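You operate a simulated robot arm through the tools that you are given. There is no shell and no other tool. Be economical: measure what you need, move in short steps, check, and stop when the job is done.

The job below is to be done with a simulated two-armed robot. You get a single attempt, and the scene is never put back.

JOB
Ready the yellow scale for testing: hang it up, fold its blue cloth, fetch the orange log folder.
Fine: peg marked test; cloth in half, it stays on the counter; folder from the files drawer on to the teal mat, drawer shut again. Where these are worked on the way, their far stop is far enough and under half their travel is too little: drawer marked files.
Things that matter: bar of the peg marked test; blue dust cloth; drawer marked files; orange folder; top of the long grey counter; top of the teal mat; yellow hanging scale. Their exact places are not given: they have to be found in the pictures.

Only the result counts: the job must be done as asked and must still hold three seconds after the hand-in. Knocking over, shifting, dropping, spilling or breaking anything else fails it. Flat cloth is picked up by pressing the open fingertips on it (5 to 10 N) and closing them slowly along it; thin cloth reads only 2 to 8 mm in the jaws.

ROBOT AND FRAMES
Two 7-joint arms with two-finger parallel grippers on one trunk, on a base that drives. Base frame: it is fixed to the floor where the robot stands at the start and does not move with it; the origin is under the middle of the robot, x ahead of it, y to its left, z up. Units: mm, degrees, N and s.
The left shoulder is at the start at [50, 177, 1192], the right one opposite. With the tool pointing down near the work surface each hand reaches from about 100 to 560 mm from the robot's upright axis, wherever it stands, measured 20 degrees to its own side. Places, roughly: bar of the peg marked test [700, -400, 1200]; drawer marked files [500, 500, 600]; top of the long grey counter [700, 500, 900]; top of the teal mat [500, 100, 900]. Payload 3.43 kg a hand.
The tool frame of a hand sits at the grasp point between the pads (the TCP): z along the fingers, y along the line on which they close. The tips reach 34 mm beyond it. The gripper opens to 128 mm. The fingers are 24 mm wide and 12 mm thick; the gripper's body (48 by 130 mm) begins 96 mm behind the TCP.
Orientation is that of the tool frame in the base frame, as a unit quaternion [w, x, y, z]. With the fingers straight down and closing along the base's y, the tool's x points along the base's -x, its y along +y and its z along -z.

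CONTROLS
- The arms move only by the tool apply_moves. It takes "left_motion", "right_motion" or both (then of equal length, played together; a hand with none holds still); each is a list of rows, each an object (a shift or turn left out is 0, a gripper value left out holds the last) with "xyz": the shift along the base's x, y, z in m, a list of three; "rotation": the turn, a rotation vector about the base's x, y, z in degrees, a list of three; "claw": the gripper command, from -1 (fully open) to 1 (shut), values between in proportion. In form: [{"xyz": [tx, ty, tz], "rotation": [wx, wy, wz], "claw": claw}, ...]. A call has 1 to 10 rows; each row shifts and turns the commanded pose from where the row before left it. Each row takes 0.2 s and may step no farther than 50 mm and 8.6 degrees from the row before; otherwise, or with a gripper value out of range, the whole call is refused. A pose out of reach is approached as far as the arm can. The call stops where the force on the tool passes 70 N (or 10 N more than at its start, if that is more) or the arm is blocked; 0.2 s more then pass. Each finger travels about 108 mm/s and halts on what it meets, pressing with about 26 N; the grip force reading is that of the motor and also rises with nothing between the fingers. The clock runs only during rows and for 0.2 s after the last one: add rows that do not move to give the fingers time. The reply holds the time, the measured pose of the TCP, the force on the tool along the base axes, the opening and the grip force, in the units named above and with some noise, with the torque about the TCP (base axes, N m) and any sound that the robot's microphone picked up.
- Cameras (640 x 400 px; columns grow to the right, rows downward): "scene" is now at [160.5, 22.2, 1371.6]; the picture's right is [0.25, -0.97, 0.00], its down [-0.38, -0.10, -0.92] and it looks along [0.89, 0.23, -0.40] (base axes); focal length 214 px, centre (320, 200). "left" rides on the left gripper at [76, 11, -160] in its tool frame; the picture's right is [-0.15, 0.99, 0.00], its down [-0.88, -0.13, -0.46] and it looks along [-0.45, -0.07, 0.89] (tool axes); focal length 234 px, centre (320, 200). "right" rides on the right gripper at [76, -11, -160] in its tool frame; the picture's right is [0.15, 0.99, 0.00], its down [-0.88, 0.13, -0.46] and it looks along [-0.45, 0.07, 0.89] (tool axes); focal length 234 px, centre (320, 200).
- grab_frame(camera): a new picture of that camera. It takes no simulated time.
- move_column(by): slides the trunk up (or, below 0, down) by that many mm; the arms and the scene camera ride with it, the base frame stays. It gives what a move gives, with no picture.
- base_move(legs): drives the robot by 1 to 6 legs, each [ahead, turn to the left] in mm and degrees, along the robot's own axes; the way and the turn of a leg run together, so that a leg with both is an arc; at most 1500 mm and 180 degrees a leg. The arms and the cameras ride along, it lands a little off, and it stops where it bumps. It gives what a move gives.
- aim_head(pan, tilt): turns the head with the scene camera to pan (to the left, within 80 degrees either way) and tilt (down, from -29 to 69), counted from straight ahead of the robot. It gives what a move gives.
- measure_at(camera, pixels): for up to 12 pixels [column, row] of the newest picture of that camera ("zoom" is the newest enlarged one), the place [x, y, z] in the base frame of the surface seen there, good to about 3 mm. It takes no simulated time.
- close_up(camera, box): a new picture of the part [left, top, right, bottom] of that camera's present view, enlarged. It takes no simulated time.
- close_job(): hands the job in; it is judged then, once.

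Keep the steps short. Do not move on a guess: measure, check each grasp and each placing, and mend mistakes. In all there are 80 turns and 62 pictures (those below and enlarged ones count). Leave the grippers open and the arms clear of the work at the hand-in unless told otherwise, and finish with a single line.

The tools are called as name(argument=value, ...) on one line, values as JSON. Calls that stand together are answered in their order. apply_moves: Moves the arms, as the interface text tells. Its arguments: {"type":"object","properties":{"left_motion":{"type":"array","items":{"type":"object","properties":{"xyz":{"type":"array","items":{"type":"number"}},"rotation":{"type":"array","items":{"type":"number"}},"claw":{"type":"number"}}}},"right_motion":{"type":"array","items":{"type":"object","properties":{"xyz":{"type":"array","items":{"type":"number"}},"rotation":{"type":"array","items":{"type":"number"}},"claw":{"type":"number"}}}}},"required":[]} The other tools are called the same way: move_column (by) slides the trunk up or down; base_move (legs) drives the base; aim_head (pan, tilt) turns the head that bears the scene camera; grab_frame (camera) takes a picture; measure_at (camera, pixels) gives the place of the surface under pixels of a picture; close_up (camera, box) takes an enlarged picture of a part of a camera's view; close_job () hands the job in.

At the start:

```text
clock: 0.0
left_tcp_pos: [325.7, 182.9, 1380.8]
left_tcp_rot: [0.0, 0.0, 1.0, 0.0]
left_ft_force: [-0.8, 0.0, 0.6]
left_moment: [-0.03, 0.01, 0.0]
left_opening: 128.0
left_finger_force: 0.0
right_tcp_pos: [287.5, -103.8, 1332.1]
right_tcp_rot: [-0.002, 0.001, 1.0, 0.001]
right_ft_force: [0.3, -0.7, 0.3]
right_moment: [0.0, -0.04, -0.01]
right_opening: 127.8
right_finger_force: 0.0
trunk travel left (down, up): [-363.0, 38.0]
robot x, y, heading: [-1.5, 0.9, -0.1]
head pan, tilt: [14.5, 23.4]
```

scene: 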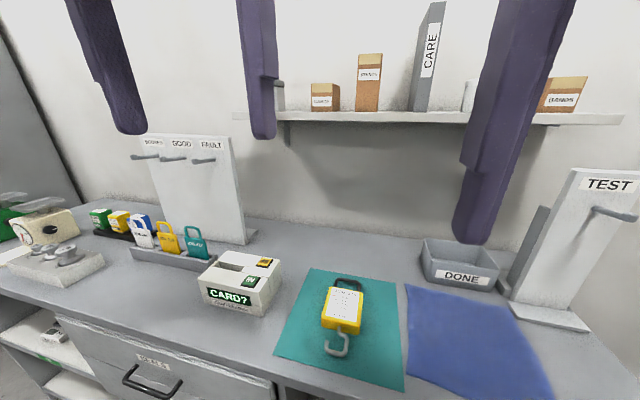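
right: 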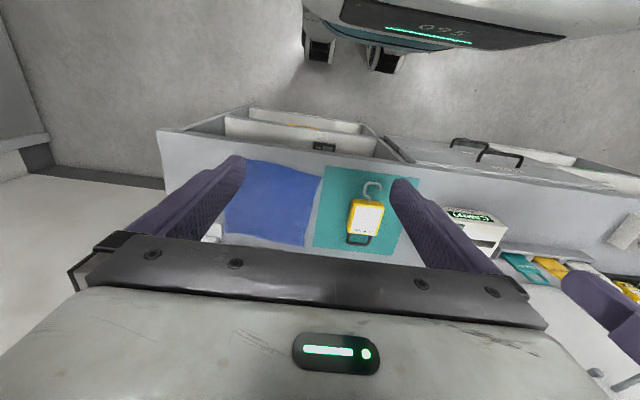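
left: 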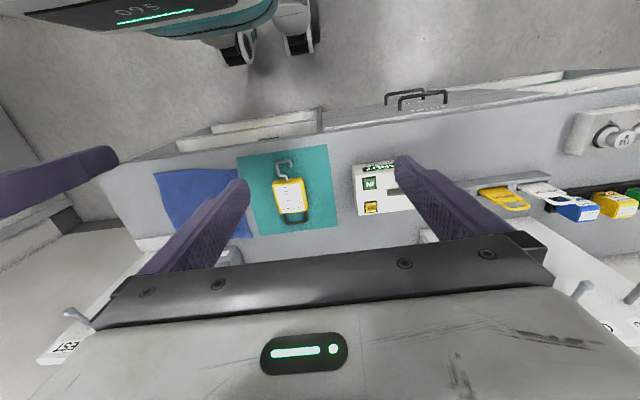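

The scale lies on the teal mat, with the blue cloth to its right and the TEST peg far right. I'll measure these points and look more closely at the drawers.

measure_at(camera="scene", pixels=[[345, 284], [342, 310], [335, 345], [310, 270], [278, 352], [403, 388], [408, 290], [505, 305], [412, 370], [596, 210], [632, 217], [150, 385]])

close_up(camera="scene", box=[260, 240, 460, 400])

close_up(camera="scene", box=[480, 150, 640, 350])

aim_head(pan=20, tilt=60)

grab_frame(camera="scene")

```text
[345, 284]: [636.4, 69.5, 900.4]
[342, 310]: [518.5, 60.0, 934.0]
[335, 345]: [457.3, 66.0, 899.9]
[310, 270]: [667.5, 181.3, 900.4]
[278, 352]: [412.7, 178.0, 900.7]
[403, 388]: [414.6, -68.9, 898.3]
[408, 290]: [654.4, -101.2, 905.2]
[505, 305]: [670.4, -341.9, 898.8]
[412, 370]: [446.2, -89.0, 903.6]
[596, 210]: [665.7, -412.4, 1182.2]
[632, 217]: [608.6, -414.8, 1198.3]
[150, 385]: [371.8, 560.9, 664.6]
```

```text
2.50 times, centred on (360, 320) of scene
```

zoom: 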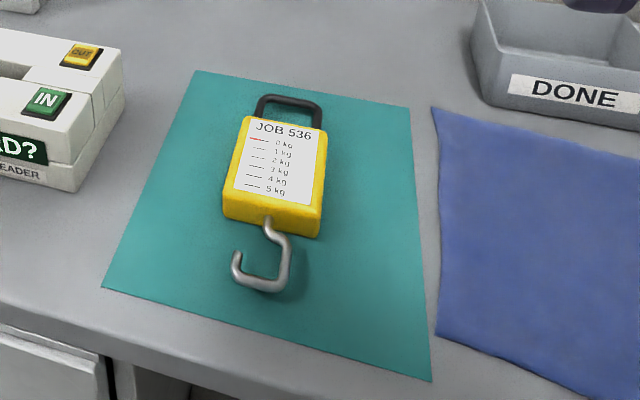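

```text
2.00 times, centred on (560, 250) of scene
```

zoom: 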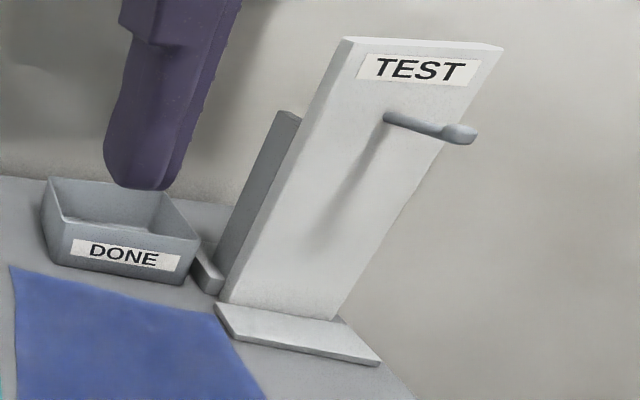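

```text
clock: 1.0
left_tcp_pos: [325.4, 181.7, 1380.3]
left_tcp_rot: [0.0, -0.001, 1.0, 0.0]
left_ft_force: [-0.6, 0.0, 0.1]
left_moment: [0.03, -0.02, 0.02]
left_opening: 128.2
left_finger_force: 0.0
right_tcp_pos: [286.6, -104.4, 1332.0]
right_tcp_rot: [-0.001, 0.001, 1.0, 0.003]
right_ft_force: [-0.2, 0.7, 0.0]
right_moment: [0.0, -0.01, -0.02]
right_opening: 128.0
right_finger_force: 0.1
trunk travel left (down, up): [-363.0, 38.0]
robot x, y, heading: [2.1, -2.2, 0.1]
head pan, tilt: [20.0, 60.0]
```

```text
56 pictures are left
```

scene: 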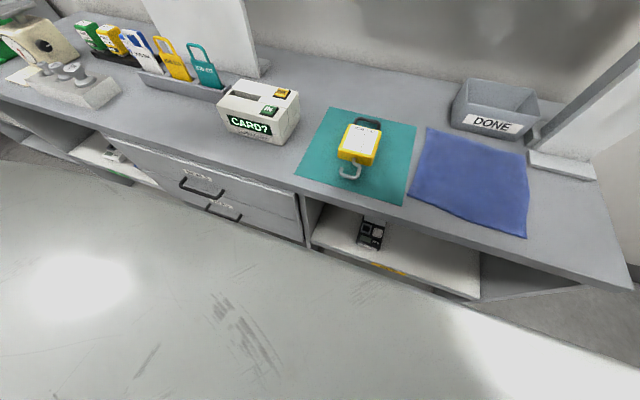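

Two drawers are stacked under the counter at (200,185) and (222,212). I'll zoom on their labels and measure the handles and the cloth corners.

measure_at(camera="scene", pixels=[[181, 185], [200, 192], [219, 198], [208, 205], [238, 218], [427, 128], [528, 160], [526, 237], [411, 195], [300, 200], [106, 142], [470, 165]])

close_up(camera="scene", box=[90, 120, 330, 270])

close_up(camera="scene", box=[390, 100, 550, 250])

```text
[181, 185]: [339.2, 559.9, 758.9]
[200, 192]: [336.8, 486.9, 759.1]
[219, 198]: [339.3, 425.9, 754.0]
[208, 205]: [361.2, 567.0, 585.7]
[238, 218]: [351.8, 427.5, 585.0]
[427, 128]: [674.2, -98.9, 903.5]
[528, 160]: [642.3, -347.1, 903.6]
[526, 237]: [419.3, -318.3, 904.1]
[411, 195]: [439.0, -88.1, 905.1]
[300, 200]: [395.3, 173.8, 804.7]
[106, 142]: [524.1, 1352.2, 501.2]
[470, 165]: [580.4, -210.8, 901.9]
```

```text
2.67 times, centred on (210, 195) of scene
```

zoom: 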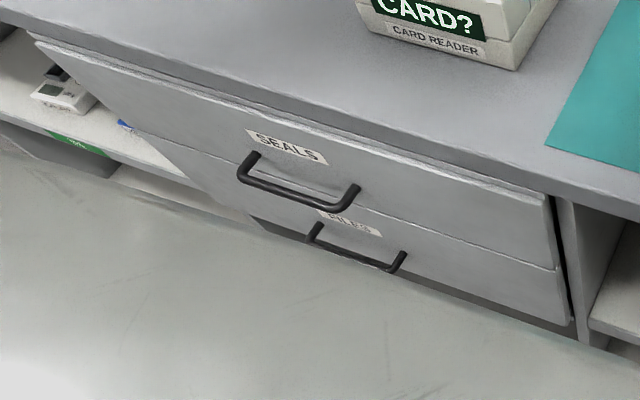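

```text
2.67 times, centred on (470, 175) of scene
```

zoom: 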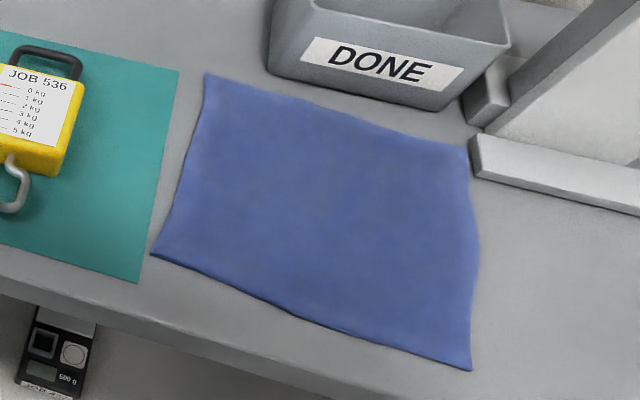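

FILES is the lower drawer, with its handle around (352, 427–567, 585). Next I'll look closely at the scale and the peg.

close_up(camera="scene", box=[310, 100, 410, 200])

aim_head(pan=-35, tilt=20)

grab_frame(camera="scene")

```text
4.00 times, centred on (360, 150) of scene
```

zoom: 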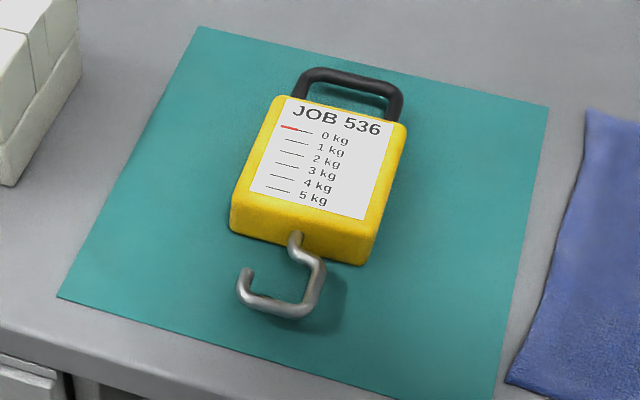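

```text
clock: 2.3
left_tcp_pos: [324.7, 181.8, 1382.1]
left_tcp_rot: [0.0, 0.0, 1.0, 0.0]
left_ft_force: [0.2, 0.2, -0.1]
left_moment: [0.0, -0.04, -0.03]
left_opening: 128.1
left_finger_force: 0.1
right_tcp_pos: [287.1, -102.9, 1332.4]
right_tcp_rot: [-0.001, 0.001, 1.0, 0.001]
right_ft_force: [-0.5, 0.3, 0.8]
right_moment: [0.0, 0.01, 0.02]
right_opening: 128.0
right_finger_force: 0.1
trunk travel left (down, up): [-363.0, 38.0]
robot x, y, heading: [3.0, -3.0, -0.1]
head pan, tilt: [-35.0, 20.0]
```

```text
52 pictures are left
```

scene: 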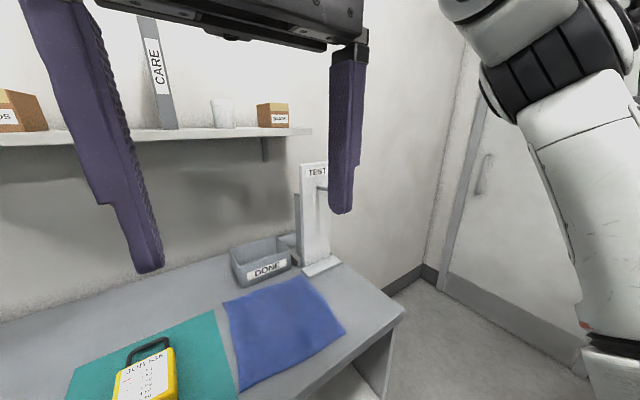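

measure_at(camera="zoom", pixels=[[288, 100], [405, 128], [240, 225], [360, 255], [350, 77], [303, 92], [395, 105], [350, 91], [297, 240], [245, 275], [290, 308], [320, 150]])

close_up(camera="scene", box=[280, 150, 360, 290])

```text
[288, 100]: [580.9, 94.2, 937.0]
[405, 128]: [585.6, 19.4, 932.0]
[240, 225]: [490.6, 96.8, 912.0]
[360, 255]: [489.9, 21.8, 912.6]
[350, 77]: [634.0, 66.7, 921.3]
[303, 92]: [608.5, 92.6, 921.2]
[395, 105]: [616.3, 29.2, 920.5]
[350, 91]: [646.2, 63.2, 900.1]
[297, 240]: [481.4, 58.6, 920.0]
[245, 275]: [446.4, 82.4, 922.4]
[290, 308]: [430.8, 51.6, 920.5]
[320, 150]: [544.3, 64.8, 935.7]
```

```text
2.86 times, centred on (320, 220) of scene
```

zoom: 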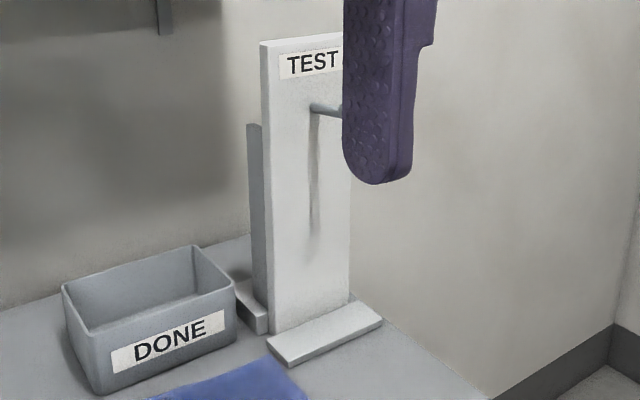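

The scale body spans x 484–584, y 20–96, z 900–936, with its shackle out to x≈637. I'll move the left arm aside and bring the right hand over the body, which also clears the view of the peg.

apply_moves(left_motion=[{"xyz": [0, 0.045, 0]}, {"xyz": [0, 0.045, 0]}, {"xyz": [0, 0.045, 0]}, {"xyz": [0, 0.045, 0]}, {}, {}, {}, {}, {}], right_motion=[{"xyz": [0.0274, 0.0179, -0.0324]}, {"xyz": [0.0274, 0.0179, -0.0324]}, {"xyz": [0.0274, 0.0179, -0.0324]}, {"xyz": [0.0274, 0.0179, -0.0324]}, {"xyz": [0.0274, 0.0179, -0.0324]}, {"xyz": [0.0274, 0.0179, -0.0324]}, {"xyz": [0.0274, 0.0179, -0.0324]}, {"xyz": [0.0274, 0.0179, -0.0324]}, {"xyz": [0.0274, 0.0179, -0.0324]}])

grab_frame(camera="scene")

close_up(camera="scene", box=[280, 140, 380, 290])

grab_frame(camera="right")

```text
clock: 4.3
left_tcp_pos: [366.3, 350.3, 1339.8]
left_tcp_rot: [0.0, 0.0, 1.0, -0.001]
left_ft_force: [0.2, 1.1, 1.0]
left_moment: [-0.01, 0.01, 0.05]
left_opening: 128.1
left_finger_force: 0.1
left hand out of reach, approached as far as the arm can: row 1, 2, 3, 4
right_tcp_pos: [534.2, 57.5, 1039.4]
right_tcp_rot: [-0.001, 0.0, 1.0, 0.001]
right_ft_force: [0.9, -0.4, -0.1]
right_moment: [-0.05, 0.0, 0.02]
right_opening: 127.8
right_finger_force: 0.0
trunk travel left (down, up): [-363.0, 38.0]
robot x, y, heading: [-5.3, -0.8, 0.1]
head pan, tilt: [-35.0, 20.0]
```

```text
50 pictures are left
```

scene: 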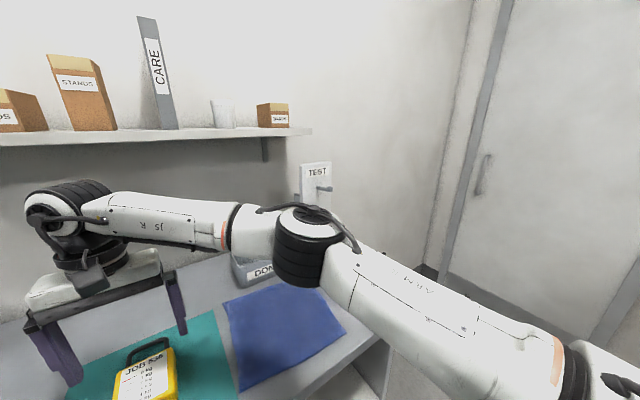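

```text
2.67 times, centred on (330, 215) of scene
```

zoom: 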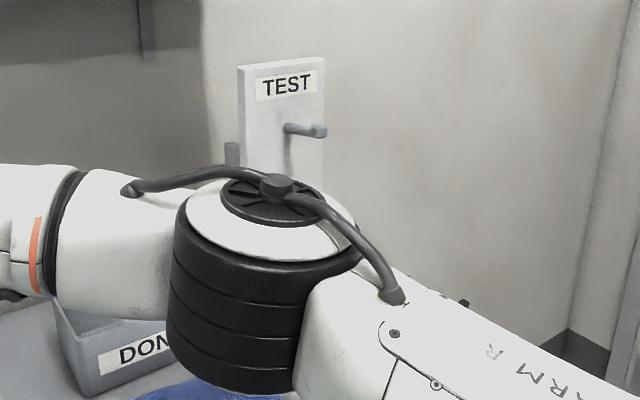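

```text
48 pictures are left
```

right: 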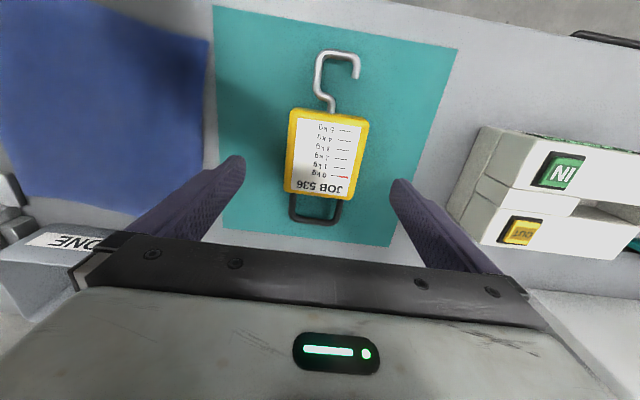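

measure_at(camera="right", pixels=[[297, 115], [364, 127], [289, 186], [352, 195], [312, 220], [293, 205], [338, 208], [326, 158], [324, 100], [330, 60]])

measure_at(camera="zoom", pixels=[[291, 128], [300, 129], [308, 130], [316, 129], [320, 127], [322, 135], [270, 135], [305, 110], [240, 75], [325, 68]])

```text
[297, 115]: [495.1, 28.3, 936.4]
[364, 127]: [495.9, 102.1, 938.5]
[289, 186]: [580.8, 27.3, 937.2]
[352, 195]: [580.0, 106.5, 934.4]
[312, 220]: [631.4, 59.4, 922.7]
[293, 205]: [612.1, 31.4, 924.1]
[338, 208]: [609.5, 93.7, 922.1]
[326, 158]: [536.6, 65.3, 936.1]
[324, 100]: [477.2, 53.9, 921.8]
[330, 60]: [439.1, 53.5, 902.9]
```

```text
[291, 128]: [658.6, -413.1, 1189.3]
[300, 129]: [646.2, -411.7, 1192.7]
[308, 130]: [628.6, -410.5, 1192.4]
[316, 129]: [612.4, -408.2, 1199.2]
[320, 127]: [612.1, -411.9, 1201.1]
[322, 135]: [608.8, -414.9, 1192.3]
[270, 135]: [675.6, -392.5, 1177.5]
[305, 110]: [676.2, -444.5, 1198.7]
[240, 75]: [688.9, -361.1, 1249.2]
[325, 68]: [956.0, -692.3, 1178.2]
```

The scale is axis-aligned and centred at y≈63. The peg bar runs from x≈676 to 608 at y≈-412, z≈1192. I'll descend and grip the body.

apply_moves(right_motion=[{"xyz": [0, 0.006, -0.04]}, {"xyz": [0, 0, -0.04]}, {"xyz": [0, 0, -0.018]}, {"claw": 0.3}, {"claw": 0.6}, {"claw": 1.0}, {"claw": 1.0}, {"claw": 1.0}])

grab_frame(camera="right")

```text
clock: 6.1
left_tcp_pos: [366.2, 348.9, 1341.5]
left_tcp_rot: [0.0, -0.001, 1.0, 0.0]
left_ft_force: [0.5, -0.8, 0.2]
left_moment: [-0.02, 0.01, 0.0]
left_opening: 127.8
left_finger_force: 0.0
right_tcp_pos: [532.6, 63.5, 941.9]
right_tcp_rot: [0.0, 0.001, 1.0, 0.001]
right_ft_force: [1.1, -0.4, -0.6]
right_moment: [-0.05, -0.11, 0.05]
right_opening: 89.7
right_finger_force: 26.1
trunk travel left (down, up): [-363.0, 38.0]
robot x, y, heading: [-2.7, -0.0, -0.2]
head pan, tilt: [-35.0, 20.0]
```

```text
47 pictures are left
```

right: 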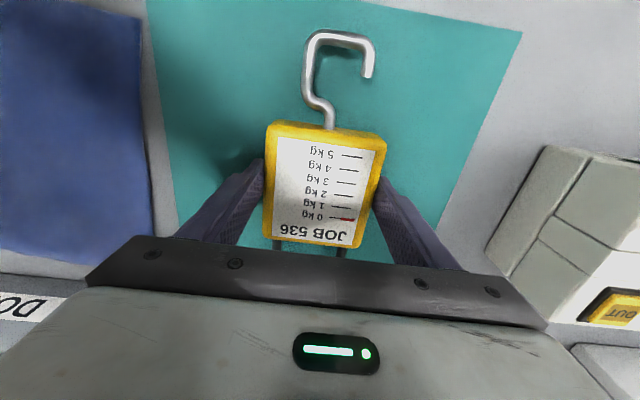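

It is gripped at 89.7 mm opening with 26 N. I'll lift it straight up and check.

apply_moves(right_motion=[{"xyz": [0, 0, 0.02]}, {"xyz": [0, 0, 0.04]}, {"xyz": [0, 0, 0.045]}, {"xyz": [0, 0, 0.045]}, {}])

grab_frame(camera="right")

```text
clock: 7.3
left_tcp_pos: [366.4, 348.6, 1340.2]
left_tcp_rot: [0.0, 0.0, 1.0, 0.0]
left_ft_force: [-0.2, -1.0, -0.2]
left_moment: [-0.02, 0.03, 0.01]
left_opening: 127.9
left_finger_force: 0.1
right_tcp_pos: [533.5, 62.1, 1092.9]
right_tcp_rot: [-0.001, 0.001, 1.0, 0.001]
right_ft_force: [0.7, 0.2, 0.1]
right_moment: [0.01, -0.02, -0.03]
right_opening: 0.1
right_finger_force: 26.1
trunk travel left (down, up): [-363.0, 38.0]
robot x, y, heading: [2.0, -0.9, -0.0]
head pan, tilt: [-35.0, 20.0]
```

```text
46 pictures are left
```

right: 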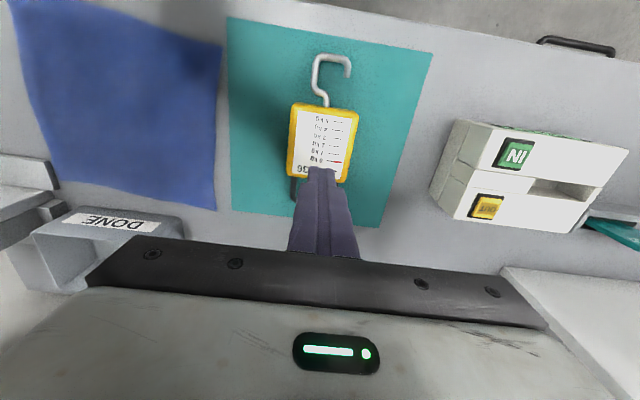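

The scale slipped out and the fingers are now shut on nothing. I'll re-measure the body's width and side shape before trying again.

apply_moves(right_motion=[{"claw": 0.0}, {"claw": -1}, {"claw": -1}, {"xyz": [0, 0, 0]}])

close_up(camera="right", box=[260, 40, 380, 220])

```text
clock: 8.3
left_tcp_pos: [365.1, 348.9, 1340.4]
left_tcp_rot: [0.0, -0.001, 1.0, 0.0]
left_ft_force: [0.2, -1.0, 0.7]
left_moment: [-0.02, -0.03, 0.0]
left_opening: 128.2
left_finger_force: 0.0
right_tcp_pos: [533.9, 62.0, 1092.3]
right_tcp_rot: [0.0, 0.0, 1.0, 0.001]
right_ft_force: [0.5, 0.1, -0.2]
right_moment: [0.04, 0.01, -0.03]
right_opening: 128.3
right_finger_force: 0.0
trunk travel left (down, up): [-363.0, 38.0]
robot x, y, heading: [1.2, 0.8, 0.0]
head pan, tilt: [-35.0, 20.0]
```

```text
2.22 times, centred on (320, 130) of right
```

zoom: 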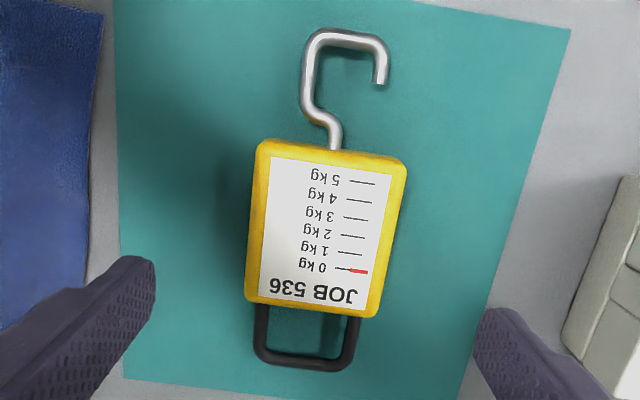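

measure_at(camera="zoom", pixels=[[258, 150], [404, 170], [247, 285], [378, 302], [254, 220], [394, 235], [250, 235], [398, 250], [325, 225], [305, 363], [258, 340], [353, 345]])

```text
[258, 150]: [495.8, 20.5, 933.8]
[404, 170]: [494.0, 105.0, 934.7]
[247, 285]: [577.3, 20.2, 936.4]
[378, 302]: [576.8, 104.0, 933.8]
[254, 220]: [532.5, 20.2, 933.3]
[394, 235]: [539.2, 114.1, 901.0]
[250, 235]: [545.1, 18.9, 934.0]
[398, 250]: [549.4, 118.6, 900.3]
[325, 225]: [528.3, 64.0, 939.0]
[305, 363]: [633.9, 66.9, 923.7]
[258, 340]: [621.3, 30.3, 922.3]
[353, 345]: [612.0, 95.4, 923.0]
```

The body is about 87 mm wide (y 20–106), so the grip was true but shallow and the lift too fast. I'll go deeper, with tips just above the mat, squeeze longer and lift slowly.

apply_moves(right_motion=[{"xyz": [0.001, 0.001, -0.045]}, {"xyz": [0, 0, -0.045]}, {"xyz": [0, 0, -0.04]}, {"xyz": [0, 0, -0.02]}, {"xyz": [0, 0, -0.006]}, {"claw": 1.0}, {"claw": 1.0}, {"claw": 1.0}, {"claw": 1.0}, {"claw": 1.0}])

apply_moves(right_motion=[{"xyz": [0, 0, 0.003]}, {"xyz": [0, 0, 0.004]}, {"xyz": [0, 0, 0.005]}, {}])

```text
clock: 10.5
left_tcp_pos: [366.2, 348.3, 1341.1]
left_tcp_rot: [-0.001, 0.0, 1.0, -0.001]
left_ft_force: [-0.6, 0.1, 0.3]
left_moment: [-0.01, -0.01, -0.03]
left_opening: 127.9
left_finger_force: 0.0
right_tcp_pos: [534.1, 64.3, 935.9]
right_tcp_rot: [-0.001, 0.001, 1.0, 0.001]
right_ft_force: [0.3, -0.6, 0.8]
right_moment: [-0.07, -0.02, -0.03]
right_opening: 89.6
right_finger_force: 26.2
trunk travel left (down, up): [-363.0, 38.0]
robot x, y, heading: [-0.8, -1.2, 0.0]
head pan, tilt: [-35.0, 20.0]
```

```text
clock: 11.5
left_tcp_pos: [365.9, 348.8, 1340.7]
left_tcp_rot: [0.0, 0.0, 1.0, 0.0]
left_ft_force: [0.1, 0.2, -0.5]
left_moment: [0.01, 0.04, 0.02]
left_opening: 128.2
left_finger_force: 0.1
right_tcp_pos: [534.1, 64.1, 948.7]
right_tcp_rot: [-0.001, 0.001, 1.0, 0.001]
right_ft_force: [1.4, 0.3, -2.9]
right_moment: [0.0, 0.02, 0.0]
right_opening: 89.7
right_finger_force: 26.1
trunk travel left (down, up): [-363.0, 38.0]
robot x, y, heading: [1.5, -0.5, -0.1]
head pan, tilt: [-35.0, 20.0]
```

It is now carrying 2.9 N, so the scale is held. I'll keep lifting gently.

apply_moves(right_motion=[{"xyz": [0, 0, 0.006]}, {"xyz": [0, 0, 0.01]}, {"xyz": [0, 0, 0.015]}, {"xyz": [0, 0, 0.02]}, {"xyz": [0, 0, 0.02]}, {"xyz": [0, 0, 0.02]}, {"xyz": [0, 0, 0.02]}, {"xyz": [0, 0, 0.02]}, {"xyz": [0, 0, 0.01]}, {}])

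grab_frame(camera="right")

```text
clock: 13.7
left_tcp_pos: [365.0, 349.8, 1340.6]
left_tcp_rot: [0.0, 0.0, 1.0, -0.001]
left_ft_force: [-0.5, 0.0, -0.5]
left_moment: [0.03, 0.03, 0.04]
left_opening: 128.2
left_finger_force: 0.0
right_tcp_pos: [535.4, 63.9, 1089.4]
right_tcp_rot: [-0.001, 0.0, 1.0, 0.001]
right_ft_force: [0.7, -0.1, -3.0]
right_moment: [-0.02, 0.01, 0.01]
right_opening: 89.6
right_finger_force: 26.1
trunk travel left (down, up): [-363.0, 38.0]
robot x, y, heading: [-1.9, -3.6, -0.0]
head pan, tilt: [-35.0, 20.0]
```

```text
44 pictures are left
```

right: 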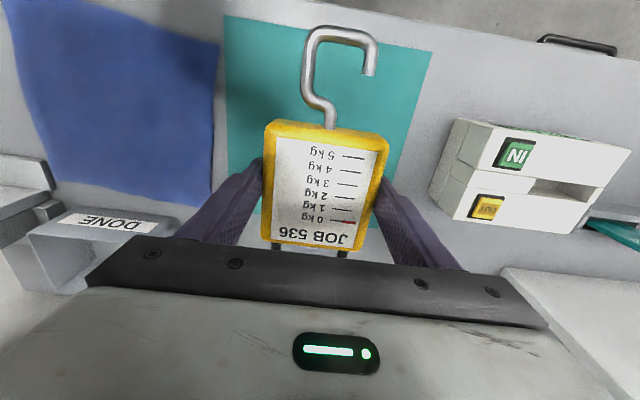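

The scale is held firmly. I'll carry it towards the peg while pitching the tool forward about y, so the shackle turns upward.

apply_moves(right_motion=[{"xyz": [-0.005, -0.01, 0.005], "rotation": [0, -3, 0]}, {"xyz": [-0.015, -0.025, 0.005], "rotation": [0, -6, 0]}, {"xyz": [-0.015, -0.03, 0.005], "rotation": [0, -7.5, 0]}, {"xyz": [-0.015, -0.035, 0.005], "rotation": [0, -7.5, 0]}, {"xyz": [-0.015, -0.035, 0.005], "rotation": [0, -7.5, 0]}, {"xyz": [-0.015, -0.035, 0.005], "rotation": [0, -7.5, 0]}, {"xyz": [-0.015, -0.035, 0.005], "rotation": [0, -7.5, 0]}, {"xyz": [-0.005, -0.035, 0.0], "rotation": [0, -7.5, 0]}, {"xyz": [0, -0.03, 0.0], "rotation": [0, -6, 0]}, {"xyz": [0, -0.02, 0], "rotation": [0, 0, 0]}])

grab_frame(camera="scene")

```text
clock: 15.9
left_tcp_pos: [365.7, 349.3, 1340.7]
left_tcp_rot: [0.0, 0.001, 1.0, 0.0]
left_ft_force: [0.5, -0.2, 0.1]
left_moment: [0.0, 0.0, 0.0]
left_opening: 127.9
left_finger_force: 0.1
right_tcp_pos: [469.8, -216.1, 1138.6]
right_tcp_rot: [0.5, 0.0, 0.866, 0.001]
right_ft_force: [1.4, -0.1, -3.4]
right_moment: [0.02, 0.03, -0.01]
right_opening: 89.9
right_finger_force: 25.8
right hand out of reach, approached as far as the arm can: row 8, 9, 10
trunk travel left (down, up): [-363.0, 38.0]
robot x, y, heading: [-0.2, 2.3, -0.2]
head pan, tilt: [-35.0, 20.0]
```

```text
43 pictures are left
```

scene: 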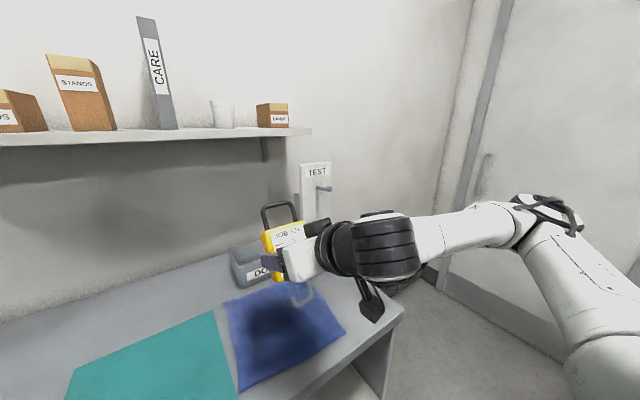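

The tool is pitched 60° but the wrist is too close to the shoulder to go further. I'll move outward in y and x and finish the rotation there.

apply_moves(right_motion=[{"xyz": [0.005, -0.03, 0]}, {"xyz": [0.01, -0.035, 0]}, {"xyz": [0.01, -0.035, 0.0]}, {"xyz": [0.01, -0.035, 0.0], "rotation": [0, -4, 0]}, {"xyz": [0.01, -0.035, 0.0], "rotation": [0, -5, 0]}, {"xyz": [0, -0.02, 0.0], "rotation": [0, -5, 0]}, {"rotation": [0, -5, 0]}, {"rotation": [0, -5, 0]}, {"rotation": [0, -6, 0]}, {}])

```text
clock: 18.1
left_tcp_pos: [365.4, 349.4, 1340.8]
left_tcp_rot: [0.0, 0.0, 1.0, 0.0]
left_ft_force: [0.1, -0.1, 0.3]
left_moment: [0.02, -0.03, 0.04]
left_opening: 127.8
left_finger_force: 0.2
right_tcp_pos: [512.5, -413.4, 1137.6]
right_tcp_rot: [0.634, 0.006, 0.774, -0.005]
right_ft_force: [0.3, 0.5, -1.5]
right_moment: [-0.03, 0.07, 0.04]
right_opening: 89.6
right_finger_force: 26.3
right hand out of reach, approached as far as the arm can: row 8, 9
trunk travel left (down, up): [-363.0, 38.0]
robot x, y, heading: [-2.6, -3.5, 0.1]
head pan, tilt: [-35.0, 20.0]
```

The pitch is about 79°. I'll go slightly forward, still short of the peg tip, and try to finish the rotation.

apply_moves(right_motion=[{"xyz": [0.015, 0, 0]}, {"xyz": [0.015, 0, 0], "rotation": [0, -3, 0]}, {"xyz": [0.01, 0, 0], "rotation": [0, -4, 0]}, {"rotation": [0, -4, 0]}, {}])

grab_frame(camera="scene")

close_up(camera="scene", box=[250, 140, 370, 300])

```text
clock: 19.3
left_tcp_pos: [366.4, 349.1, 1339.1]
left_tcp_rot: [0.001, -0.001, 1.0, 0.0]
left_ft_force: [0.8, -0.7, -0.2]
left_moment: [0.0, 0.01, -0.01]
left_opening: 128.3
left_finger_force: 0.1
right_tcp_pos: [525.8, -442.5, 1142.8]
right_tcp_rot: [0.669, 0.015, 0.743, -0.023]
right_ft_force: [0.2, -0.4, -2.3]
right_moment: [-0.01, 0.08, -0.01]
right_opening: 89.6
right_finger_force: 26.2
right hand out of reach, approached as far as the arm can: row 2, 3, 4
trunk travel left (down, up): [-363.0, 38.0]
robot x, y, heading: [0.7, -1.3, 0.1]
head pan, tilt: [-35.0, 20.0]
```

```text
42 pictures are left
```

scene: 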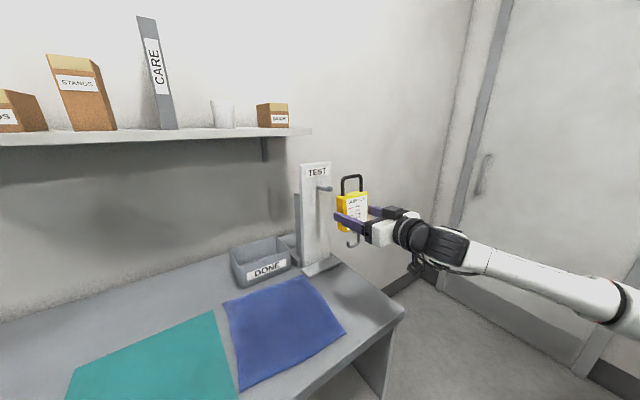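

```text
2.50 times, centred on (310, 220) of scene
```

zoom: 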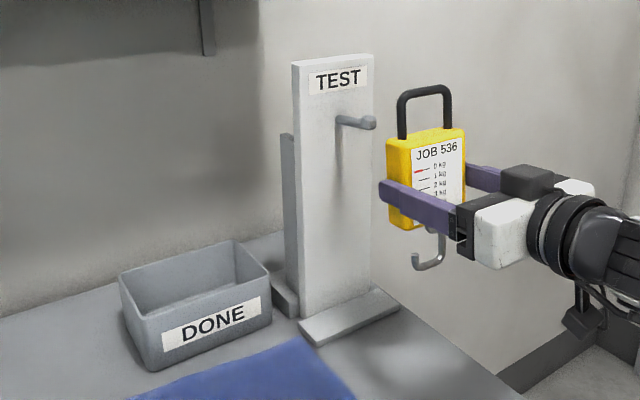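

The arm is at the edge of its reach, so the robot should stand closer to the peg. I'll check the clearance between base and counter and the distance to the right wall before driving.

measure_at(camera="scene", pixels=[[480, 180], [540, 300], [455, 200], [400, 310], [380, 345], [420, 300]])

aim_head(pan=-10, tilt=69)

grab_frame(camera="scene")

```text
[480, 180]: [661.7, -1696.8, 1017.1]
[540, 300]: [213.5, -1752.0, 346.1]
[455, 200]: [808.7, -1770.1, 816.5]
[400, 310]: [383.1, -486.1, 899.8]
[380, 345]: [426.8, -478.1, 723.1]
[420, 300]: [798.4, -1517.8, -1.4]
```

```text
clock: 20.4
left_tcp_pos: [365.9, 348.1, 1340.8]
left_tcp_rot: [0.0, 0.0, 1.0, 0.0]
left_ft_force: [0.5, 0.4, 0.4]
left_moment: [0.01, -0.01, 0.01]
left_opening: 128.1
left_finger_force: 0.1
right_tcp_pos: [525.7, -442.1, 1143.1]
right_tcp_rot: [0.668, 0.015, 0.743, -0.023]
right_ft_force: [0.6, 0.1, -3.1]
right_moment: [-0.01, 0.09, -0.02]
right_opening: 89.7
right_finger_force: 25.3
trunk travel left (down, up): [-363.0, 38.0]
robot x, y, heading: [1.3, -0.6, 0.0]
head pan, tilt: [-10.0, 68.8]
```

```text
40 pictures are left
```

scene: 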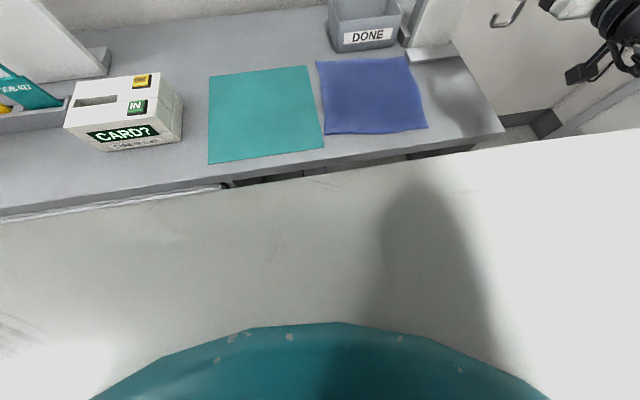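

measure_at(camera="scene", pixels=[[338, 326], [420, 335], [180, 360], [220, 188], [500, 132], [320, 172]])

```text
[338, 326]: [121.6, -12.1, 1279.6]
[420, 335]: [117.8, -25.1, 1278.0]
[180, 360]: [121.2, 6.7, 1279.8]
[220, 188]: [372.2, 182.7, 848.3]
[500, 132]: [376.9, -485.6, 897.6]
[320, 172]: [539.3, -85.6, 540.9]
```

The right wall is far off (y≈-1700) and the head sits well clear of the counter. I'll test which limit applies by moving outward in free space to the right of the peg.

apply_moves(right_motion=[{"xyz": [0, -0.03, 0]}, {"xyz": [0, -0.03, 0]}, {"xyz": [0.02, 0, 0]}, {"xyz": [0.02, 0, 0]}, {"xyz": [0.02, 0, 0]}, {}])

```text
clock: 21.8
left_tcp_pos: [365.3, 348.2, 1341.1]
left_tcp_rot: [0.0, 0.001, 1.0, 0.0]
left_ft_force: [-0.2, -0.6, 0.1]
left_moment: [0.0, -0.03, 0.02]
left_opening: 128.0
left_finger_force: 0.1
right_tcp_pos: [577.7, -506.8, 1147.7]
right_tcp_rot: [0.68, 0.012, 0.733, -0.016]
right_ft_force: [0.3, 0.4, -3.5]
right_moment: [0.0, 0.02, 0.02]
right_opening: 89.7
right_finger_force: 26.1
right hand out of reach, approached as far as the arm can: row 5
trunk travel left (down, up): [-363.0, 38.0]
robot x, y, heading: [3.4, 1.6, 0.2]
head pan, tilt: [-10.0, 68.8]
```

The pitch is now about 86° and the hand follows, so the limit was the folded wrist and not length. I'll go back to x≈545, align to y=-412, and check.

apply_moves(right_motion=[{"xyz": [-0.02, 0.01, -0.005]}, {"xyz": [-0.012, 0.025, -0.005]}, {"xyz": [0, 0.03, -0.005]}, {"xyz": [0, 0.03, -0.003]}, {}, {}])

aim_head(pan=-35, tilt=20)

close_up(camera="scene", box=[280, 140, 400, 290])

```text
clock: 23.2
left_tcp_pos: [366.6, 349.9, 1340.4]
left_tcp_rot: [0.0, 0.001, 1.0, 0.0]
left_ft_force: [0.3, 0.6, 0.6]
left_moment: [-0.01, 0.03, 0.01]
left_opening: 128.2
left_finger_force: 0.0
right_tcp_pos: [525.7, -427.4, 1149.3]
right_tcp_rot: [0.68, 0.011, 0.733, -0.015]
right_ft_force: [0.0, 0.0, -3.5]
right_moment: [0.02, 0.07, -0.01]
right_opening: 89.6
right_finger_force: 25.5
right hand out of reach, approached as far as the arm can: row 3, 4
trunk travel left (down, up): [-363.0, 38.0]
robot x, y, heading: [2.6, -4.4, -0.0]
head pan, tilt: [-10.0, 68.8]
```

```text
clock: 24.4
left_tcp_pos: [366.3, 348.5, 1341.3]
left_tcp_rot: [0.0, 0.0, 1.0, 0.001]
left_ft_force: [-0.4, 0.2, 0.3]
left_moment: [-0.02, -0.01, -0.01]
left_opening: 128.2
left_finger_force: 0.0
right_tcp_pos: [525.3, -427.3, 1148.8]
right_tcp_rot: [0.68, 0.012, 0.733, -0.016]
right_ft_force: [0.5, 0.4, -2.6]
right_moment: [0.04, 0.07, 0.02]
right_opening: 89.9
right_finger_force: 26.2
trunk travel left (down, up): [-363.0, 38.0]
robot x, y, heading: [2.6, 3.1, 0.1]
head pan, tilt: [-35.0, 20.0]
```

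```text
2.67 times, centred on (340, 215) of scene
```

zoom: 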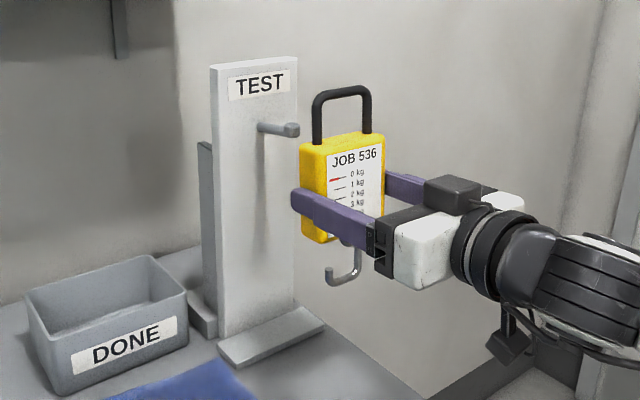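

At this y the hand drifted to (526,-427,1149), still too near the body. I'll back the base off 100 mm so the final pose sits further out, then re-align.

base_move(legs=[[-100, 0]])

apply_moves(right_motion=[{"xyz": [0.02, 0, 0]}, {"xyz": [0.03, 0, 0]}, {"xyz": [0.03, 0, 0]}, {"xyz": [0.02, 0, 0]}, {}, {}])

```text
clock: 25.6
left_tcp_pos: [267.0, 348.9, 1340.8]
left_tcp_rot: [0.001, 0.001, 1.0, 0.001]
left_ft_force: [-0.6, 0.5, -0.3]
left_moment: [0.0, -0.06, -0.02]
left_opening: 127.7
left_finger_force: 0.0
right_tcp_pos: [425.2, -428.7, 1149.6]
right_tcp_rot: [0.681, 0.012, 0.732, -0.016]
right_ft_force: [0.1, 0.3, -3.3]
right_moment: [-0.03, 0.08, -0.03]
right_opening: 89.8
right_finger_force: 26.5
trunk travel left (down, up): [-363.0, 38.0]
robot x, y, heading: [-100.4, -3.3, -0.2]
head pan, tilt: [-35.0, 20.0]
```

```text
clock: 27.0
left_tcp_pos: [266.8, 348.4, 1340.7]
left_tcp_rot: [0.0, 0.001, 1.0, 0.0]
left_ft_force: [0.4, -0.4, 0.0]
left_moment: [0.01, 0.0, -0.02]
left_opening: 128.0
left_finger_force: 0.2
right_tcp_pos: [487.6, -455.3, 1188.0]
right_tcp_rot: [0.678, 0.012, 0.735, -0.015]
right_ft_force: [-0.2, -0.5, -3.2]
right_moment: [0.0, 0.06, 0.02]
right_opening: 89.7
right_finger_force: 26.3
right hand out of reach, approached as far as the arm can: row 1, 2, 3, 4
trunk travel left (down, up): [-363.0, 38.0]
robot x, y, heading: [-100.5, -3.9, -0.1]
head pan, tilt: [-35.0, 20.0]
```

Moving forward pushed the hand up and out, so the wrist wants the hand higher relative to the shoulder. I'll lower the trunk 150 mm and raise the hand to compensate.

move_column(by=-150)

apply_moves(right_motion=[{"xyz": [0, 0, 0.02]}, {"xyz": [0, 0, 0.03]}, {"xyz": [0, 0, 0.03]}, {"xyz": [0, 0, 0.03]}, {"xyz": [0, 0, 0.02]}, {}])

```text
clock: 28.7
left_tcp_pos: [267.7, 349.6, 1191.6]
left_tcp_rot: [0.0, 0.001, 1.0, 0.0]
left_ft_force: [-0.4, -0.8, 0.3]
left_moment: [-0.03, 0.02, 0.0]
left_opening: 128.1
left_finger_force: 0.0
right_tcp_pos: [487.4, -455.5, 1038.4]
right_tcp_rot: [0.678, 0.012, 0.735, -0.015]
right_ft_force: [0.0, -0.2, -2.4]
right_moment: [0.0, 0.07, 0.02]
right_opening: 90.0
right_finger_force: 26.1
trunk travel left (down, up): [-213.0, 188.0]
robot x, y, heading: [-94.7, 1.7, -0.2]
head pan, tilt: [-35.0, 20.0]
```

```text
clock: 30.1
left_tcp_pos: [267.5, 348.4, 1190.5]
left_tcp_rot: [0.0, 0.0, 1.0, -0.001]
left_ft_force: [-1.2, 0.2, -0.2]
left_moment: [0.04, 0.07, 0.0]
left_opening: 128.2
left_finger_force: 0.1
right_tcp_pos: [488.7, -454.7, 1167.3]
right_tcp_rot: [0.678, 0.012, 0.735, -0.016]
right_ft_force: [0.3, 0.5, -3.1]
right_moment: [0.02, 0.08, 0.02]
right_opening: 89.9
right_finger_force: 25.3
trunk travel left (down, up): [-213.0, 188.0]
robot x, y, heading: [-99.4, -2.3, -0.2]
head pan, tilt: [-35.0, 20.0]
```

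It followed exactly with no reach warnings. I'll correct the orientation by (0.3, -4.6, 2.3)° and align in front of the peg at (540,-412,1128).

apply_moves(right_motion=[{"xyz": [0.01, 0.01, -0.009], "rotation": [0.3, -1.6, 0.8]}, {"xyz": [0.015, 0.012, -0.01], "rotation": [0, -1.5, 0.8]}, {"xyz": [0.015, 0.011, -0.01], "rotation": [0, -1.5, 0.7]}, {"xyz": [0.011, 0.01, -0.01]}, {}, {}])

close_up(camera="scene", box=[280, 90, 400, 240])

```text
clock: 31.5
left_tcp_pos: [267.2, 349.4, 1189.8]
left_tcp_rot: [0.0, 0.001, 1.0, 0.0]
left_ft_force: [0.3, 0.2, -0.3]
left_moment: [-0.05, 0.01, 0.02]
left_opening: 127.9
left_finger_force: 0.0
right_tcp_pos: [537.9, -413.6, 1127.0]
right_tcp_rot: [0.708, -0.001, 0.707, 0.001]
right_ft_force: [-0.1, -0.5, -3.6]
right_moment: [-0.02, 0.04, -0.02]
right_opening: 89.6
right_finger_force: 25.8
trunk travel left (down, up): [-213.0, 188.0]
robot x, y, heading: [-101.6, -4.4, 0.1]
head pan, tilt: [-35.0, 20.0]
```

```text
2.67 times, centred on (340, 165) of scene
```

zoom: 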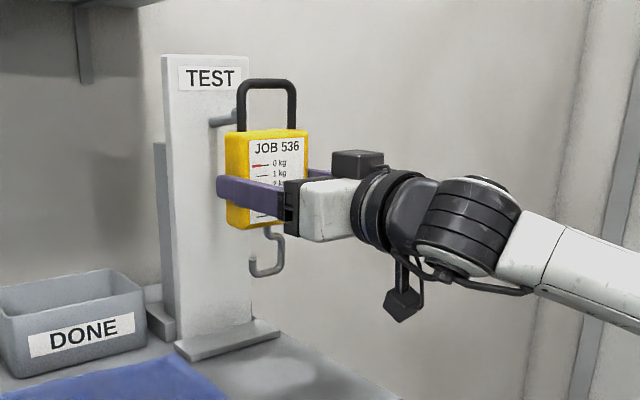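

The pose is perfect. I'll measure the shackle against the peg.

measure_at(camera="zoom", pixels=[[267, 84], [242, 100], [292, 110], [270, 131], [232, 134], [305, 133], [213, 123], [222, 121], [230, 119], [267, 92]])

```text
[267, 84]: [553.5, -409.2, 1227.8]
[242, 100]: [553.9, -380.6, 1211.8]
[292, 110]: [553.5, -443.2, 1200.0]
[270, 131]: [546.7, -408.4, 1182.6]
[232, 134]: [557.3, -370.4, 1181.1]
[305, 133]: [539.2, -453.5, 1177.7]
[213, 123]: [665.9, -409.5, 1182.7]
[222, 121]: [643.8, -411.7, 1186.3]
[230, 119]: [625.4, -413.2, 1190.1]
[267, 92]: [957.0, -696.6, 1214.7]
```

The shackle opening spans z 1181–1222 centred on y≈-412, and the peg tip at about 1187–1205 fits. I'll advance 86 mm in small steps.

apply_moves(right_motion=[{"xyz": [0.015, 0.001, -0.001]}, {"xyz": [0.015, 0, 0]}, {"xyz": [0.015, 0, 0]}, {"xyz": [0.015, 0, 0]}, {"xyz": [0.015, 0, 0]}, {"xyz": [0.01, 0, 0]}, {}])

close_up(camera="scene", box=[280, 90, 400, 240])

```text
clock: 33.1
left_tcp_pos: [267.8, 348.6, 1191.2]
left_tcp_rot: [0.0, 0.001, 1.0, 0.0]
left_ft_force: [-0.1, 0.0, 0.6]
left_moment: [-0.01, -0.01, 0.01]
left_opening: 128.2
left_finger_force: 0.1
right_tcp_pos: [624.9, -411.6, 1126.6]
right_tcp_rot: [0.705, 0.0, 0.709, 0.0]
right_ft_force: [-2.0, 0.4, -7.4]
right_moment: [0.01, 0.18, 0.03]
right_opening: 89.5
right_finger_force: 25.7
trunk travel left (down, up): [-213.0, 188.0]
robot x, y, heading: [-95.6, -1.2, -0.2]
head pan, tilt: [-35.0, 20.0]
```

```text
2.67 times, centred on (340, 165) of scene
```

zoom: 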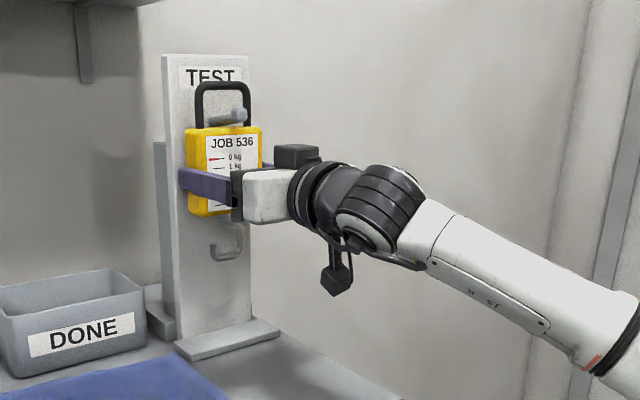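

The peg is threaded through the shackle. The bar touches the body top slightly, so I'll lower in small steps until the shackle takes the weight.

apply_moves(right_motion=[{"xyz": [0, 0, -0.008]}, {"xyz": [0, 0, -0.006]}, {"xyz": [0, 0, -0.006]}, {"xyz": [0, 0, -0.004]}, {}])

close_up(camera="scene", box=[310, 100, 370, 170])

```text
clock: 34.3
left_tcp_pos: [268.1, 348.5, 1190.6]
left_tcp_rot: [-0.001, 0.001, 1.0, 0.0]
left_ft_force: [0.8, -0.3, -0.2]
left_moment: [0.03, 0.0, 0.01]
left_opening: 127.8
left_finger_force: 0.1
right_tcp_pos: [623.3, -411.0, 1104.4]
right_tcp_rot: [0.707, -0.001, 0.707, 0.001]
right_ft_force: [-0.5, 0.0, -3.4]
right_moment: [-0.02, 0.05, -0.01]
right_opening: 89.8
right_finger_force: 26.1
trunk travel left (down, up): [-213.0, 188.0]
robot x, y, heading: [-97.3, -4.2, -0.2]
head pan, tilt: [-35.0, 20.0]
```

```text
5.71 times, centred on (340, 135) of scene
```

zoom: 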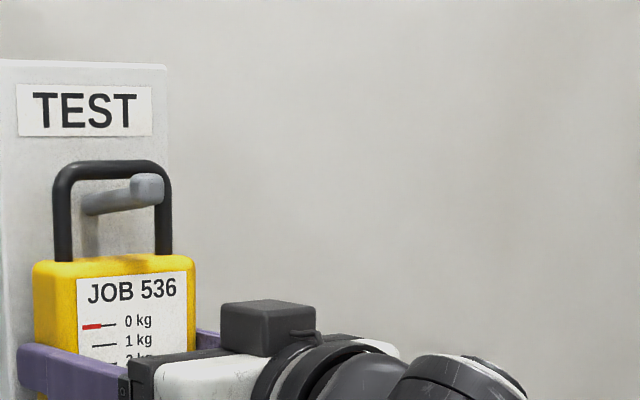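

The force is back to plain weight, -3.4 N. I'll keep lowering until the shackle rests on the bar.

apply_moves(right_motion=[{"xyz": [0, 0, -0.003]}, {"xyz": [0, 0, -0.002]}, {}])

apply_moves(right_motion=[{"xyz": [0, 0, -0.002]}, {"xyz": [0, 0, -0.001]}, {}])

apply_moves(right_motion=[{"xyz": [0, 0, -0.002]}, {"xyz": [0, 0, -0.001]}, {}])

```text
clock: 35.1
left_tcp_pos: [267.3, 348.9, 1191.3]
left_tcp_rot: [0.0, 0.002, 1.0, 0.0]
left_ft_force: [-0.5, 1.5, 0.0]
left_moment: [0.01, 0.01, -0.02]
left_opening: 127.9
left_finger_force: 0.1
right_tcp_pos: [624.0, -411.4, 1099.4]
right_tcp_rot: [0.708, 0.0, 0.706, 0.0]
right_ft_force: [0.2, -0.8, -1.0]
right_moment: [0.04, 0.11, -0.05]
right_opening: 89.7
right_finger_force: 25.9
trunk travel left (down, up): [-213.0, 188.0]
robot x, y, heading: [-100.1, 1.0, -0.1]
head pan, tilt: [-35.0, 20.0]
```

```text
clock: 35.9
left_tcp_pos: [267.2, 348.8, 1191.2]
left_tcp_rot: [0.002, 0.001, 1.0, 0.0]
left_ft_force: [0.6, 0.1, -0.9]
left_moment: [-0.03, -0.01, -0.03]
left_opening: 127.8
left_finger_force: 0.1
right_tcp_pos: [623.2, -411.4, 1099.8]
right_tcp_rot: [0.709, 0.0, 0.705, -0.001]
right_ft_force: [6.1, -2.1, 10.8]
right_moment: [0.18, 0.44, -0.04]
right_opening: 89.5
right_finger_force: 26.4
trunk travel left (down, up): [-213.0, 188.0]
robot x, y, heading: [-96.1, 4.5, -0.0]
head pan, tilt: [-35.0, 20.0]
```

```text
clock: 36.7
left_tcp_pos: [266.7, 350.7, 1190.1]
left_tcp_rot: [0.0, 0.001, 1.0, -0.001]
left_ft_force: [-0.3, 1.2, 0.6]
left_moment: [0.01, -0.01, 0.0]
left_opening: 127.8
left_finger_force: 0.0
right_tcp_pos: [621.3, -411.2, 1098.9]
right_tcp_rot: [0.711, -0.001, 0.704, 0.001]
right_ft_force: [4.2, -3.0, 19.3]
right_moment: [0.17, 0.14, -0.02]
right_opening: 89.8
right_finger_force: 26.0
trunk travel left (down, up): [-213.0, 188.0]
robot x, y, heading: [-99.9, 1.0, -0.1]
head pan, tilt: [-35.0, 20.0]
```

The shackle rests on the bar. I'll ease the excess press off by 4 mm, open the gripper and check.

apply_moves(right_motion=[{"xyz": [0, 0, 0.004]}, {}, {"claw": 0.3}, {"claw": 0.1}, {"claw": -0.3}, {"claw": -0.7}, {"claw": -1}, {}])

close_up(camera="scene", box=[310, 100, 370, 170])

```text
clock: 38.5
left_tcp_pos: [266.8, 348.3, 1189.9]
left_tcp_rot: [0.0, 0.001, 1.0, 0.0]
left_ft_force: [-0.4, -0.3, 0.0]
left_moment: [-0.02, 0.0, -0.03]
left_opening: 127.7
left_finger_force: 0.0
right_tcp_pos: [624.4, -411.1, 1095.8]
right_tcp_rot: [0.707, -0.001, 0.707, 0.0]
right_ft_force: [0.1, 0.8, -0.3]
right_moment: [0.0, -0.01, 0.04]
right_opening: 127.6
right_finger_force: 0.1
trunk travel left (down, up): [-213.0, 188.0]
robot x, y, heading: [-97.6, -0.0, -0.1]
head pan, tilt: [-35.0, 20.0]
```

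```text
5.71 times, centred on (340, 135) of scene
```

zoom: 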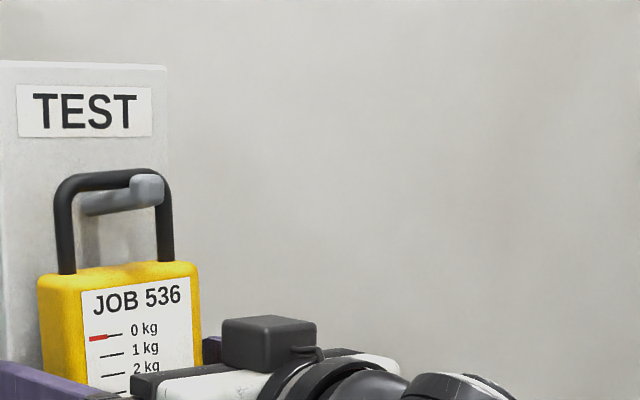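

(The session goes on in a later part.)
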